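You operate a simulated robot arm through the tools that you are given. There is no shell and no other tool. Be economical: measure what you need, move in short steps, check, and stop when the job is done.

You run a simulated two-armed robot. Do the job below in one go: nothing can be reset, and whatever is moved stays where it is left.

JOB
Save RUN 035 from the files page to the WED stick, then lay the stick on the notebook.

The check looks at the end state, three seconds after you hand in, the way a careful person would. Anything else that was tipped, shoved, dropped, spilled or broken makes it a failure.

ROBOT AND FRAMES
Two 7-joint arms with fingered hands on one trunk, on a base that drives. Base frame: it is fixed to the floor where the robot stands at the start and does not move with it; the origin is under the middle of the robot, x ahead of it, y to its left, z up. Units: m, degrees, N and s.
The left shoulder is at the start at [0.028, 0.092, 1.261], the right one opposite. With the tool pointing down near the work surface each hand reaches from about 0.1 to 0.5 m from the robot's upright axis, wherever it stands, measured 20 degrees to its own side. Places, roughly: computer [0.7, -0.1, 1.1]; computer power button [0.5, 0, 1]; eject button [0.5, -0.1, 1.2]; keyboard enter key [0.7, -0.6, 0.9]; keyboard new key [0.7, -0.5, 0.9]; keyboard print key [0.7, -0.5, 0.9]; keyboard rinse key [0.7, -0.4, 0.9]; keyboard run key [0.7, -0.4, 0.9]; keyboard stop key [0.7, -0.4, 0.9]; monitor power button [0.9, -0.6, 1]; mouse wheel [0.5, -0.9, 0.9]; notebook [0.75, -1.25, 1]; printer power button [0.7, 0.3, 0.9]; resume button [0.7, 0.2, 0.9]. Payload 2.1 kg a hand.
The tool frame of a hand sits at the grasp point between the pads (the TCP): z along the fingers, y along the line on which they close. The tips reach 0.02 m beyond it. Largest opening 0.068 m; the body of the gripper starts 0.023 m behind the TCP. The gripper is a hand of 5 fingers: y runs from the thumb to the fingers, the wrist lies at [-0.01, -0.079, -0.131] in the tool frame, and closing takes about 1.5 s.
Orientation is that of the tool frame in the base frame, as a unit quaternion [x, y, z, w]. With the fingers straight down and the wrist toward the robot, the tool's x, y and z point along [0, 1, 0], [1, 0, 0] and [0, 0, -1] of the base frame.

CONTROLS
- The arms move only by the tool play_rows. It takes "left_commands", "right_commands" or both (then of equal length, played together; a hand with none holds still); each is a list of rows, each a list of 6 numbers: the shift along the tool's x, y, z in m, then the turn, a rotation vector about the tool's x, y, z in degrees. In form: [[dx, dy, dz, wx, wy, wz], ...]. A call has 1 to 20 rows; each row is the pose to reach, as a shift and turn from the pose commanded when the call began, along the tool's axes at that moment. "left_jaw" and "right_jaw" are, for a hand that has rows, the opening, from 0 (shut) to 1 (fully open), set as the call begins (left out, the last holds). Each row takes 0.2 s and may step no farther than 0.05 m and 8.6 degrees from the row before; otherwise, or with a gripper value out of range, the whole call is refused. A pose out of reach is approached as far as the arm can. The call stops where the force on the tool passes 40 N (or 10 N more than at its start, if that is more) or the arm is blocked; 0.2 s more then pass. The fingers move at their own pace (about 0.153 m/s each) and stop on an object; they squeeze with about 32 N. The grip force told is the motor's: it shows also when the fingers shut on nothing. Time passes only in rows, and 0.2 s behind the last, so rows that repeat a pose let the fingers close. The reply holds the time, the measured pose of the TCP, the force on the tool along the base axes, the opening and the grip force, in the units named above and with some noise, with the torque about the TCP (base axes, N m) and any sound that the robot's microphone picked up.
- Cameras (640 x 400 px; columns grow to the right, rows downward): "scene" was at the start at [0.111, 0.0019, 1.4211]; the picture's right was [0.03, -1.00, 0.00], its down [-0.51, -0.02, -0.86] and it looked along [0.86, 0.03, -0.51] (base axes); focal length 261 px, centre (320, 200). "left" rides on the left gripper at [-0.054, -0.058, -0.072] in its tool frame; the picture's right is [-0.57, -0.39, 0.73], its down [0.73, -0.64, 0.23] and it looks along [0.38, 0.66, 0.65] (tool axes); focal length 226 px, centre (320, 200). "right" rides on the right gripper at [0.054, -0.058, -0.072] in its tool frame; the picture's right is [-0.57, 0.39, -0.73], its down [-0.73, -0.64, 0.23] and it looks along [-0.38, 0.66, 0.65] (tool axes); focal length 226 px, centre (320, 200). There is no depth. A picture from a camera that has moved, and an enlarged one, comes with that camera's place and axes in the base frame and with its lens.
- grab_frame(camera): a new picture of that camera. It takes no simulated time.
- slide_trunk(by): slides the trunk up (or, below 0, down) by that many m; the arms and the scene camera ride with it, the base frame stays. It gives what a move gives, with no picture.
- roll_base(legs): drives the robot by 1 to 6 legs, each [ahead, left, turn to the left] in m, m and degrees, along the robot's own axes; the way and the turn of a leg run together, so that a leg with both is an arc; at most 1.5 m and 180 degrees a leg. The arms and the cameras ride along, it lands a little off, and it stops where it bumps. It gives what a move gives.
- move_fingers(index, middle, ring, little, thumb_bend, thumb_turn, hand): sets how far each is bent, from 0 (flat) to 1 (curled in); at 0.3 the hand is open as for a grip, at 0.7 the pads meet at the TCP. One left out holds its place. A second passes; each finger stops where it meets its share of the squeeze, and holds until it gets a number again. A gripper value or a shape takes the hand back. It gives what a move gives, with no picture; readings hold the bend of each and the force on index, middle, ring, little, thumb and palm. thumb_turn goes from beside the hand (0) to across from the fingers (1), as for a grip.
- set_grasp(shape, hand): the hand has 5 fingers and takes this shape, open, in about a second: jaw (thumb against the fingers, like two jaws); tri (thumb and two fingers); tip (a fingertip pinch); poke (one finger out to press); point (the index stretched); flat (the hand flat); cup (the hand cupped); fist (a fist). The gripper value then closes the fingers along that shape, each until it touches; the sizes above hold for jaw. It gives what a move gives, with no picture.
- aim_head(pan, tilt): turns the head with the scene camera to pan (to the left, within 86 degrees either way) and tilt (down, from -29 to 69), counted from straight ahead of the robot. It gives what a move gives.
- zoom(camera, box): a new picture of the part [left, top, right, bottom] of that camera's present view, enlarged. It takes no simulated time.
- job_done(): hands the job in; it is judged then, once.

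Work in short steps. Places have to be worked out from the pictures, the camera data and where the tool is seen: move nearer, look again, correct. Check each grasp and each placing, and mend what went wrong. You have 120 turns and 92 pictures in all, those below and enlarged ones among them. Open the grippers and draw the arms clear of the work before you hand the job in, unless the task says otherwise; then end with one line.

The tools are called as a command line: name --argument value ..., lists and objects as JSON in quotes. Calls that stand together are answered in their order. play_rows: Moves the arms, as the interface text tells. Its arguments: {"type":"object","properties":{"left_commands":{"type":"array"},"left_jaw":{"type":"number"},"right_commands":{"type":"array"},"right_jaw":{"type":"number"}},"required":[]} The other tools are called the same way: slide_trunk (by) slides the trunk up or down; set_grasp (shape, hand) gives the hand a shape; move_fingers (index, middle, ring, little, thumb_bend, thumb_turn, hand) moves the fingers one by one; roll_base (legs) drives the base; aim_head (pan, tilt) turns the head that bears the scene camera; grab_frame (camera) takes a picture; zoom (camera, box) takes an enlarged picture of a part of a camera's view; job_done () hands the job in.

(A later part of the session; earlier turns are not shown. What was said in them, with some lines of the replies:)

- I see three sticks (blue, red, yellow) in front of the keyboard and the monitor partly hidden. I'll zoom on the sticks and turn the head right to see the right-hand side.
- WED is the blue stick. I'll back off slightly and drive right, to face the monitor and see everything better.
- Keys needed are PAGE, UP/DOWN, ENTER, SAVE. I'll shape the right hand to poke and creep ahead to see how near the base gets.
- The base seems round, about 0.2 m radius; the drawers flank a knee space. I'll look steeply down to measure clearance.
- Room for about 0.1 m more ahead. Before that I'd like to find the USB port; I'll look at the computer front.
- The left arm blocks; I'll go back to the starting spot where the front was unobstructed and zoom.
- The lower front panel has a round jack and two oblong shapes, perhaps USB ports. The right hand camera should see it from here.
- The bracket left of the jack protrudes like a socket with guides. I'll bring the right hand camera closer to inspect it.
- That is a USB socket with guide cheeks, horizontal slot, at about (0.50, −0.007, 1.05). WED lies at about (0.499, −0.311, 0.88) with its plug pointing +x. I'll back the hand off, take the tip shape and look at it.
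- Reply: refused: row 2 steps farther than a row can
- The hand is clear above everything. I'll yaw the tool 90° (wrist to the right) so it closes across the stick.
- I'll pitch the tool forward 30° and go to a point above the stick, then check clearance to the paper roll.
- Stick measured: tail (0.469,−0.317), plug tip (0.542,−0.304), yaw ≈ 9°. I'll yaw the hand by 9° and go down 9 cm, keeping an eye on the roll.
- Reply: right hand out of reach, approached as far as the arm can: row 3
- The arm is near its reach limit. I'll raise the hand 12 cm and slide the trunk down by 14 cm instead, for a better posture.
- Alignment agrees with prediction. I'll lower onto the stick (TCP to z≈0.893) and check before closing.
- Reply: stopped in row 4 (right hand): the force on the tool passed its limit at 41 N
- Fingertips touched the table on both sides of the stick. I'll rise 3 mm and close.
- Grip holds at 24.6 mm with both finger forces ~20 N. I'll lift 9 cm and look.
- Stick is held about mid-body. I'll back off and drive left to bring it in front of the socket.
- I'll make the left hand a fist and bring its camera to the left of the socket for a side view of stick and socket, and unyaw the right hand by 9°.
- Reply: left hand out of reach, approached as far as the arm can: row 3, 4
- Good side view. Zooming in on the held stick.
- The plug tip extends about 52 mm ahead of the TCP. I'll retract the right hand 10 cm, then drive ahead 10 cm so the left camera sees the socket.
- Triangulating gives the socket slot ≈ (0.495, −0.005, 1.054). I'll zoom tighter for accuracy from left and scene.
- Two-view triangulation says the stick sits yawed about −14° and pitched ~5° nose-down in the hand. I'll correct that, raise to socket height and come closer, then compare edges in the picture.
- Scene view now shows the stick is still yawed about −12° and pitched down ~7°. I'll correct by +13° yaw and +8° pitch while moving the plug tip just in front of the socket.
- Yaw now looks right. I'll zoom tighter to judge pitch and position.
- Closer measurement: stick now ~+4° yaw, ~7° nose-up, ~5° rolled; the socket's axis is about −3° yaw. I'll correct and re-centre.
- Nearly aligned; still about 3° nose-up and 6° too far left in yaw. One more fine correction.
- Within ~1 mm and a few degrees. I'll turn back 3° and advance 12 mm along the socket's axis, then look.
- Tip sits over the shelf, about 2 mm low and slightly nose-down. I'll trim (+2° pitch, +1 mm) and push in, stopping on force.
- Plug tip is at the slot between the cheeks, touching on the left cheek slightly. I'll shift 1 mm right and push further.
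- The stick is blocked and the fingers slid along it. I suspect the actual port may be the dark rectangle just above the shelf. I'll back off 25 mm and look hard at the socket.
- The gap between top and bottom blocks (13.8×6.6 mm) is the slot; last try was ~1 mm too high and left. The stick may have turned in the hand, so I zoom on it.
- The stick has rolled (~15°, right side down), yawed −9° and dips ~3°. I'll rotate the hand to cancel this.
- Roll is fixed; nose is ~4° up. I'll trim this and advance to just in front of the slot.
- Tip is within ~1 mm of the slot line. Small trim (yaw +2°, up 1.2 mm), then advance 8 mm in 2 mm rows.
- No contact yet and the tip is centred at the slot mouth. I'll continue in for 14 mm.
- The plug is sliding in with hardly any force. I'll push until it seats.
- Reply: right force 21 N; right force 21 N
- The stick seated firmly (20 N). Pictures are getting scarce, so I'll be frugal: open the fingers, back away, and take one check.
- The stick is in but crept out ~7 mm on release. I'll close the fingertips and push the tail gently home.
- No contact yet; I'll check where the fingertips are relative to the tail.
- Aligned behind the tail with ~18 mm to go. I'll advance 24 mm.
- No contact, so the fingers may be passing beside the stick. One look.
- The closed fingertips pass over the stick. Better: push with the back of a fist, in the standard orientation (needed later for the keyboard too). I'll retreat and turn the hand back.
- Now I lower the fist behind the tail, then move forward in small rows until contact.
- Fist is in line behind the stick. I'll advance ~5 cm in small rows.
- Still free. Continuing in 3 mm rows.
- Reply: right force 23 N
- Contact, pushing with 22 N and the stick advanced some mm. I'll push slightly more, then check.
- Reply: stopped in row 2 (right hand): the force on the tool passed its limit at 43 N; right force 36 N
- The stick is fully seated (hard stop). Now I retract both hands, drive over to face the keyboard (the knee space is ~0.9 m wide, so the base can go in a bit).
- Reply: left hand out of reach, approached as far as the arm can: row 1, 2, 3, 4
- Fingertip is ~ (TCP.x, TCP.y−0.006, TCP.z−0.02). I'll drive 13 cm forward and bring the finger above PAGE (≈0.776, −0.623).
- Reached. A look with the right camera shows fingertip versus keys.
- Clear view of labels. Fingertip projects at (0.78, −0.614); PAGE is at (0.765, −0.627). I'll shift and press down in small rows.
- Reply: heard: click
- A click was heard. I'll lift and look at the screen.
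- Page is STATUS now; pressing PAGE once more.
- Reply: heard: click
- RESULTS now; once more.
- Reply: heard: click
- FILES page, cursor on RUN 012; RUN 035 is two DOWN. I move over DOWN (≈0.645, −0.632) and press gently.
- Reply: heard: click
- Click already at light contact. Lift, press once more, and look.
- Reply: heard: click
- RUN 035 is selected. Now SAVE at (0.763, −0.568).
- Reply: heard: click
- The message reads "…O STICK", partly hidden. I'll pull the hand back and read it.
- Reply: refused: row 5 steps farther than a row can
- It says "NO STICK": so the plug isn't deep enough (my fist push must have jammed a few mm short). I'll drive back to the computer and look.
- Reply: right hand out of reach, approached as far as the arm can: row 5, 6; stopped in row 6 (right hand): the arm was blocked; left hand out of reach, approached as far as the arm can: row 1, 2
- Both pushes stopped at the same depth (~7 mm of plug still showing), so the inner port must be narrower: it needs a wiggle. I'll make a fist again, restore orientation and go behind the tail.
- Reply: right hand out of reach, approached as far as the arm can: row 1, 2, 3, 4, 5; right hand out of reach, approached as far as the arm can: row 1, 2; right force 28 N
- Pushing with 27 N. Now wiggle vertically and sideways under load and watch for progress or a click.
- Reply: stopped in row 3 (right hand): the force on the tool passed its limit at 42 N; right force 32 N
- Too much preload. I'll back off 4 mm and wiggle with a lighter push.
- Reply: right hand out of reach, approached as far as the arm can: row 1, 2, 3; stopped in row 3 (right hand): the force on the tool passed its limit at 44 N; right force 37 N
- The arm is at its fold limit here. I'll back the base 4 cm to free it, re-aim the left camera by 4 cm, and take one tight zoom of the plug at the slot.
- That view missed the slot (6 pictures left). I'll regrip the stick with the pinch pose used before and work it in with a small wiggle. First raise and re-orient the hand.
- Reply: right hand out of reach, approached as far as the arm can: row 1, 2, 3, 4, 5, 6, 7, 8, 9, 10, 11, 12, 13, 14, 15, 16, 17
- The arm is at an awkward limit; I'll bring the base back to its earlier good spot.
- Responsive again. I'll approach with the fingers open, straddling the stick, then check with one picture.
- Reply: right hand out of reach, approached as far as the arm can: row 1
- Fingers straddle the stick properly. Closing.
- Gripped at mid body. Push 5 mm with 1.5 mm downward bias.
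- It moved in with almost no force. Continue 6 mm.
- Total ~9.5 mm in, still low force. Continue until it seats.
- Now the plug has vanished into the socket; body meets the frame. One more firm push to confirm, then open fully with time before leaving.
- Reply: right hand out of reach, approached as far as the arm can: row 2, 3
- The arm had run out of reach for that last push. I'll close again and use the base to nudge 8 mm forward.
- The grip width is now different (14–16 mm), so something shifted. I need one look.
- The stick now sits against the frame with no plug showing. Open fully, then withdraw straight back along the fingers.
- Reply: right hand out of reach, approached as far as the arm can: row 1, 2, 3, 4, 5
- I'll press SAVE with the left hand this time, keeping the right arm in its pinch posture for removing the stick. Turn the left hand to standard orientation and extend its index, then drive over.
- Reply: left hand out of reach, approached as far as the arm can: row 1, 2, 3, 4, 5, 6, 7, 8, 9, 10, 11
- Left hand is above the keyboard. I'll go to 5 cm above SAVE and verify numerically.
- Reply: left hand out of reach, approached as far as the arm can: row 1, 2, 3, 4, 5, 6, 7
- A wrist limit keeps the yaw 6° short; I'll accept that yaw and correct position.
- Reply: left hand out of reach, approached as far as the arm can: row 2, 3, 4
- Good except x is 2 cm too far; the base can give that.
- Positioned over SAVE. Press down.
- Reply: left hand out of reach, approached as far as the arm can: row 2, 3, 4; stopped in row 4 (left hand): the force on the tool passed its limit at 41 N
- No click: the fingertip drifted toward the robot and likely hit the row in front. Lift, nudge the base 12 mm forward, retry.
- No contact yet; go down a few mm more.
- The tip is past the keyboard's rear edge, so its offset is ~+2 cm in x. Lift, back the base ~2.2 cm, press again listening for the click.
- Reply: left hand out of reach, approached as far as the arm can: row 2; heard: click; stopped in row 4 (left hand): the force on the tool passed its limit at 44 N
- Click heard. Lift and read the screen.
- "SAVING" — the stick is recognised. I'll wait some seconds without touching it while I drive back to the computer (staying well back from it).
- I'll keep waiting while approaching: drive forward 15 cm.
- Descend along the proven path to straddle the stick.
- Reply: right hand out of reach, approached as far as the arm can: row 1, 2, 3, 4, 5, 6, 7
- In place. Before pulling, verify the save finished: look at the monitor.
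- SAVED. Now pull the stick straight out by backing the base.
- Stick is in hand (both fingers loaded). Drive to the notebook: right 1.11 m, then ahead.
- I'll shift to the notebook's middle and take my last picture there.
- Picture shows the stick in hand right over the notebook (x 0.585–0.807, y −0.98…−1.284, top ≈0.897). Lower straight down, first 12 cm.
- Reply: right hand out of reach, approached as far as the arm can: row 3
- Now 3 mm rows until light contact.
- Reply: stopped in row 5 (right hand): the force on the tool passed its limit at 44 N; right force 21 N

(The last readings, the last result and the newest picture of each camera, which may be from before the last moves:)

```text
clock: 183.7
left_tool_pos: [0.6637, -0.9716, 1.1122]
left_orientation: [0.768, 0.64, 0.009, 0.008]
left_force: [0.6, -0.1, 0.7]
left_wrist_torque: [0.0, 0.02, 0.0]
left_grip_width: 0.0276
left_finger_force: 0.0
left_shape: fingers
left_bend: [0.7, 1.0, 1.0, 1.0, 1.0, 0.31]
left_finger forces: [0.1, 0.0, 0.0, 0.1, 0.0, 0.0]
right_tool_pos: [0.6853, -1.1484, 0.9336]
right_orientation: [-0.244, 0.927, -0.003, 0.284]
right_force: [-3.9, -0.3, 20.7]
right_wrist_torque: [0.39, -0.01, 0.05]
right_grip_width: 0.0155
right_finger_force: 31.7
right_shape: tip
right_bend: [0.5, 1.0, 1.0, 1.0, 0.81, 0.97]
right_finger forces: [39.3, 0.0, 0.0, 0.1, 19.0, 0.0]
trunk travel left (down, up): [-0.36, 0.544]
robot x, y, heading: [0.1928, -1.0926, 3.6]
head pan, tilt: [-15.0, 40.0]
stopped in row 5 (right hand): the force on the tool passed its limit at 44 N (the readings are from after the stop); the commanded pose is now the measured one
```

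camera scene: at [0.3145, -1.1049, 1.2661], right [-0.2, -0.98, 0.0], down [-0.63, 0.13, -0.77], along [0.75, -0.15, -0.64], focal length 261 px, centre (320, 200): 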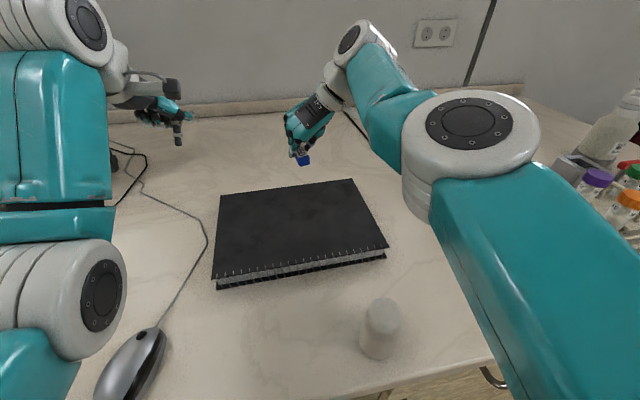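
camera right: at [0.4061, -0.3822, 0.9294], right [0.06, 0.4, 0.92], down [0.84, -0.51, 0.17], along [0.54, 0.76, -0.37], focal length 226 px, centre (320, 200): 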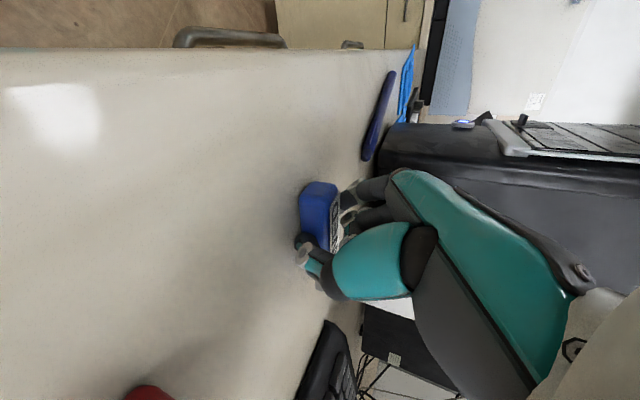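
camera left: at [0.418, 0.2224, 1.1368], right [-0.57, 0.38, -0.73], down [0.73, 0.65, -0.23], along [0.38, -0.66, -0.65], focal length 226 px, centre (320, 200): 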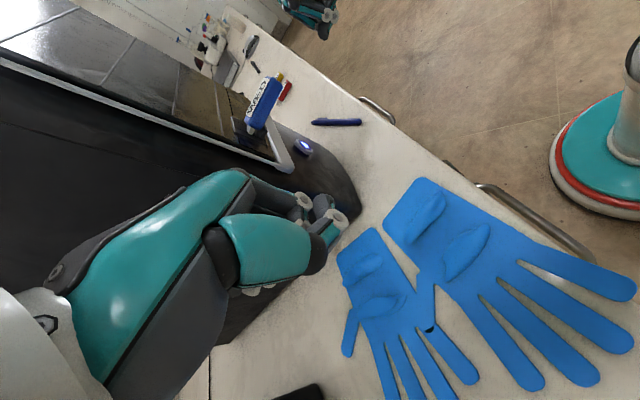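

Contact. I'll ease up 3 mm, then open gradually.

play_rows --right_commands '[[-0.0015, -0.0004, -0.0025, 0, 0, 0], [-0.0015, -0.0004, -0.0025, 0, 0, 0]]'

play_rows --right_commands '[[0, 0, 0, 0, 0, 0], [0, 0, 0, 0, 0, 0], [0, 0, 0, 0, 0, 0], [0, 0, 0, 0, 0, 0]]' --right_jaw 0.45

play_rows --right_commands '[[0, 0, 0, 0, 0, 0], [0, 0, 0, 0, 0, 0], [0, 0, 0, 0, 0, 0], [0, 0, 0, 0, 0, 0], [0, 0, 0, 0, 0, 0]]' --right_jaw 1.0

```text
clock: 184.3
left_tool_pos: [0.6652, -0.972, 1.1106]
left_orientation: [0.768, 0.64, 0.009, 0.008]
left_force: [-0.1, 0.1, 0.6]
left_wrist_torque: [0.03, 0.0, 0.0]
left_grip_width: 0.0274
left_finger_force: 0.1
left_shape: fingers
left_bend: [0.7, 1.0, 1.0, 1.0, 1.0, 0.31]
left_finger forces: [0.1, 0.1, 0.0, 0.1, 0.0, 0.1]
right_tool_pos: [0.6853, -1.1474, 0.9329]
right_orientation: [-0.246, 0.928, -0.005, 0.281]
right_force: [-1.6, -0.4, 7.1]
right_wrist_torque: [0.06, 0.07, 0.0]
right_grip_width: 0.0156
right_finger_force: 31.5
right_shape: tip
right_bend: [0.5, 1.0, 1.0, 1.0, 0.81, 0.97]
right_finger forces: [26.9, 0.0, 0.1, 0.0, 19.0, 0.0]
trunk travel left (down, up): [-0.36, 0.544]
robot x, y, heading: [0.1984, -1.0861, 3.5]
head pan, tilt: [-15.0, 40.0]
```

```text
clock: 185.3
left_tool_pos: [0.6652, -0.9729, 1.1102]
left_orientation: [0.768, 0.64, 0.009, 0.007]
left_force: [0.1, -0.3, -0.6]
left_wrist_torque: [-0.02, -0.03, -0.01]
left_grip_width: 0.0272
left_finger_force: 0.1
left_shape: fingers
left_bend: [0.7, 1.0, 1.0, 1.0, 1.0, 0.31]
left_finger forces: [0.0, 0.0, 0.1, 0.0, 0.0, 0.0]
right_tool_pos: [0.6856, -1.1491, 0.9332]
right_orientation: [-0.246, 0.928, -0.004, 0.281]
right_force: [-0.2, -0.3, 1.6]
right_wrist_torque: [0.01, -0.01, -0.02]
right_grip_width: 0.0296
right_finger_force: 0.1
right_shape: tip
right_bend: [0.74, 0.98, 0.99, 0.99, 0.72, 1.0]
right_finger forces: [1.5, 0.0, 0.1, 0.0, 0.0, 0.0]
trunk travel left (down, up): [-0.36, 0.544]
robot x, y, heading: [0.1968, -1.0893, 3.6]
head pan, tilt: [-15.0, 40.0]
```

```text
clock: 186.5
left_tool_pos: [0.6659, -0.9726, 1.1102]
left_orientation: [0.768, 0.64, 0.009, 0.007]
left_force: [-1.0, -0.3, -0.1]
left_wrist_torque: [0.02, 0.03, 0.0]
left_grip_width: 0.0273
left_finger_force: 0.0
left_shape: fingers
left_bend: [0.7, 1.0, 1.0, 1.0, 1.0, 0.31]
left_finger forces: [0.0, 0.1, 0.0, 0.0, 0.0, 0.0]
right_tool_pos: [0.6866, -1.1473, 0.9324]
right_orientation: [-0.246, 0.928, -0.003, 0.281]
right_force: [0.3, -0.8, 1.8]
right_wrist_torque: [0.08, 0.06, 0.02]
right_grip_width: 0.0674
right_finger_force: 0.0
right_shape: tip
right_bend: [0.3, 0.98, 0.99, 0.99, 0.3, 0.98]
right_finger forces: [2.1, 0.0, 0.0, 0.0, 0.0, 0.1]
trunk travel left (down, up): [-0.36, 0.544]
robot x, y, heading: [0.1962, -1.0863, 3.7]
head pan, tilt: [-15.0, 40.0]
```

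Released. Withdraw straight up slowly, watching forces.

play_rows --right_commands '[[-0.005, -0.0015, -0.0085, 0, 0, 0], [-0.01, -0.003, -0.017, 0, 0, 0], [-0.0204, -0.0059, -0.034, 0, 0, 0], [-0.0357, -0.0104, -0.0594, 0, 0, 0], [-0.051, -0.0148, -0.0848, 0, 0, 0], [-0.066, -0.019, -0.11, 0, 0, 0]]'

roll_base --legs '[[-0.35, 0, 0]]'

```text
clock: 187.9
left_tool_pos: [0.6653, -0.9716, 1.1105]
left_orientation: [0.768, 0.641, 0.008, 0.008]
left_force: [0.3, 0.0, -0.3]
left_wrist_torque: [0.01, -0.03, -0.02]
left_grip_width: 0.0276
left_finger_force: 0.0
left_shape: fingers
left_bend: [0.7, 1.0, 1.0, 1.0, 1.0, 0.31]
left_finger forces: [0.0, 0.1, 0.0, 0.0, 0.0, 0.0]
right_tool_pos: [0.683, -1.15, 1.0641]
right_orientation: [-0.246, 0.928, -0.005, 0.281]
right_force: [-0.1, -0.2, -0.3]
right_wrist_torque: [0.01, -0.01, -0.01]
right_grip_width: 0.0679
right_finger_force: 0.0
right_shape: tip
right_bend: [0.3, 0.98, 0.99, 0.99, 0.3, 0.98]
right_finger forces: [0.1, 0.0, 0.1, 0.0, 0.0, 0.0]
right hand out of reach, approached as far as the arm can: row 2, 3, 4, 5
trunk travel left (down, up): [-0.36, 0.544]
robot x, y, heading: [0.1988, -1.0896, 3.7]
head pan, tilt: [-15.0, 40.0]
```

```text
clock: 190.2
left_tool_pos: [0.3159, -0.9943, 1.1114]
left_orientation: [0.768, 0.64, 0.009, 0.007]
left_force: [1.0, 0.4, -0.4]
left_wrist_torque: [0.01, 0.02, -0.01]
left_grip_width: 0.0276
left_finger_force: 0.0
left_shape: fingers
left_bend: [0.7, 1.0, 1.0, 1.0, 1.0, 0.31]
left_finger forces: [0.0, 0.0, 0.0, 0.1, 0.1, 0.1]
right_tool_pos: [0.336, -1.1712, 1.0623]
right_orientation: [-0.247, 0.928, -0.004, 0.28]
right_force: [0.1, 0.6, 0.4]
right_wrist_torque: [0.04, -0.01, 0.02]
right_grip_width: 0.0678
right_finger_force: 0.0
right_shape: tip
right_bend: [0.3, 0.98, 0.99, 0.99, 0.3, 0.98]
right_finger forces: [0.0, 0.1, 0.0, 0.1, 0.1, 0.0]
trunk travel left (down, up): [-0.36, 0.544]
robot x, y, heading: [-0.1512, -1.1096, 3.7]
head pan, tilt: [-15.0, 40.0]
```

The screen read SAVED before I pulled the stick, and it has been let go over the notebook's middle. Both arms are clear. I open the left hand and hand in.

set_grasp --hand "left" --shape "jaw"

job_done

```text
clock: 191.1
left_tool_pos: [0.3168, -0.9945, 1.1103]
left_orientation: [0.768, 0.64, 0.009, 0.007]
left_force: [-0.9, 0.1, -0.2]
left_wrist_torque: [-0.01, 0.01, -0.02]
left_grip_width: 0.0675
left_finger_force: 0.0
left_shape: jaw
left_bend: [0.3, 0.3, 0.3, 0.3, 0.3, 0.98]
left_finger forces: [0.1, 0.0, 0.0, 0.0, 0.0, 0.1]
right_tool_pos: [0.336, -1.1726, 1.0616]
right_orientation: [-0.247, 0.928, -0.005, 0.28]
right_force: [0.5, 0.0, 0.4]
right_wrist_torque: [0.03, 0.0, -0.01]
right_grip_width: 0.0677
right_finger_force: 0.0
right_shape: tip
right_bend: [0.3, 0.98, 0.99, 0.99, 0.3, 0.98]
right_finger forces: [0.1, 0.0, 0.0, 0.0, 0.1, 0.0]
trunk travel left (down, up): [-0.36, 0.544]
robot x, y, heading: [-0.1528, -1.1137, 3.7]
head pan, tilt: [-15.0, 40.0]
```

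```text
The job is handed in.
```

RUN 035 was saved to the WED stick (the screen read SAVED), and I released the stick over the middle of the notebook; I had no pictures left to check how it came to rest.
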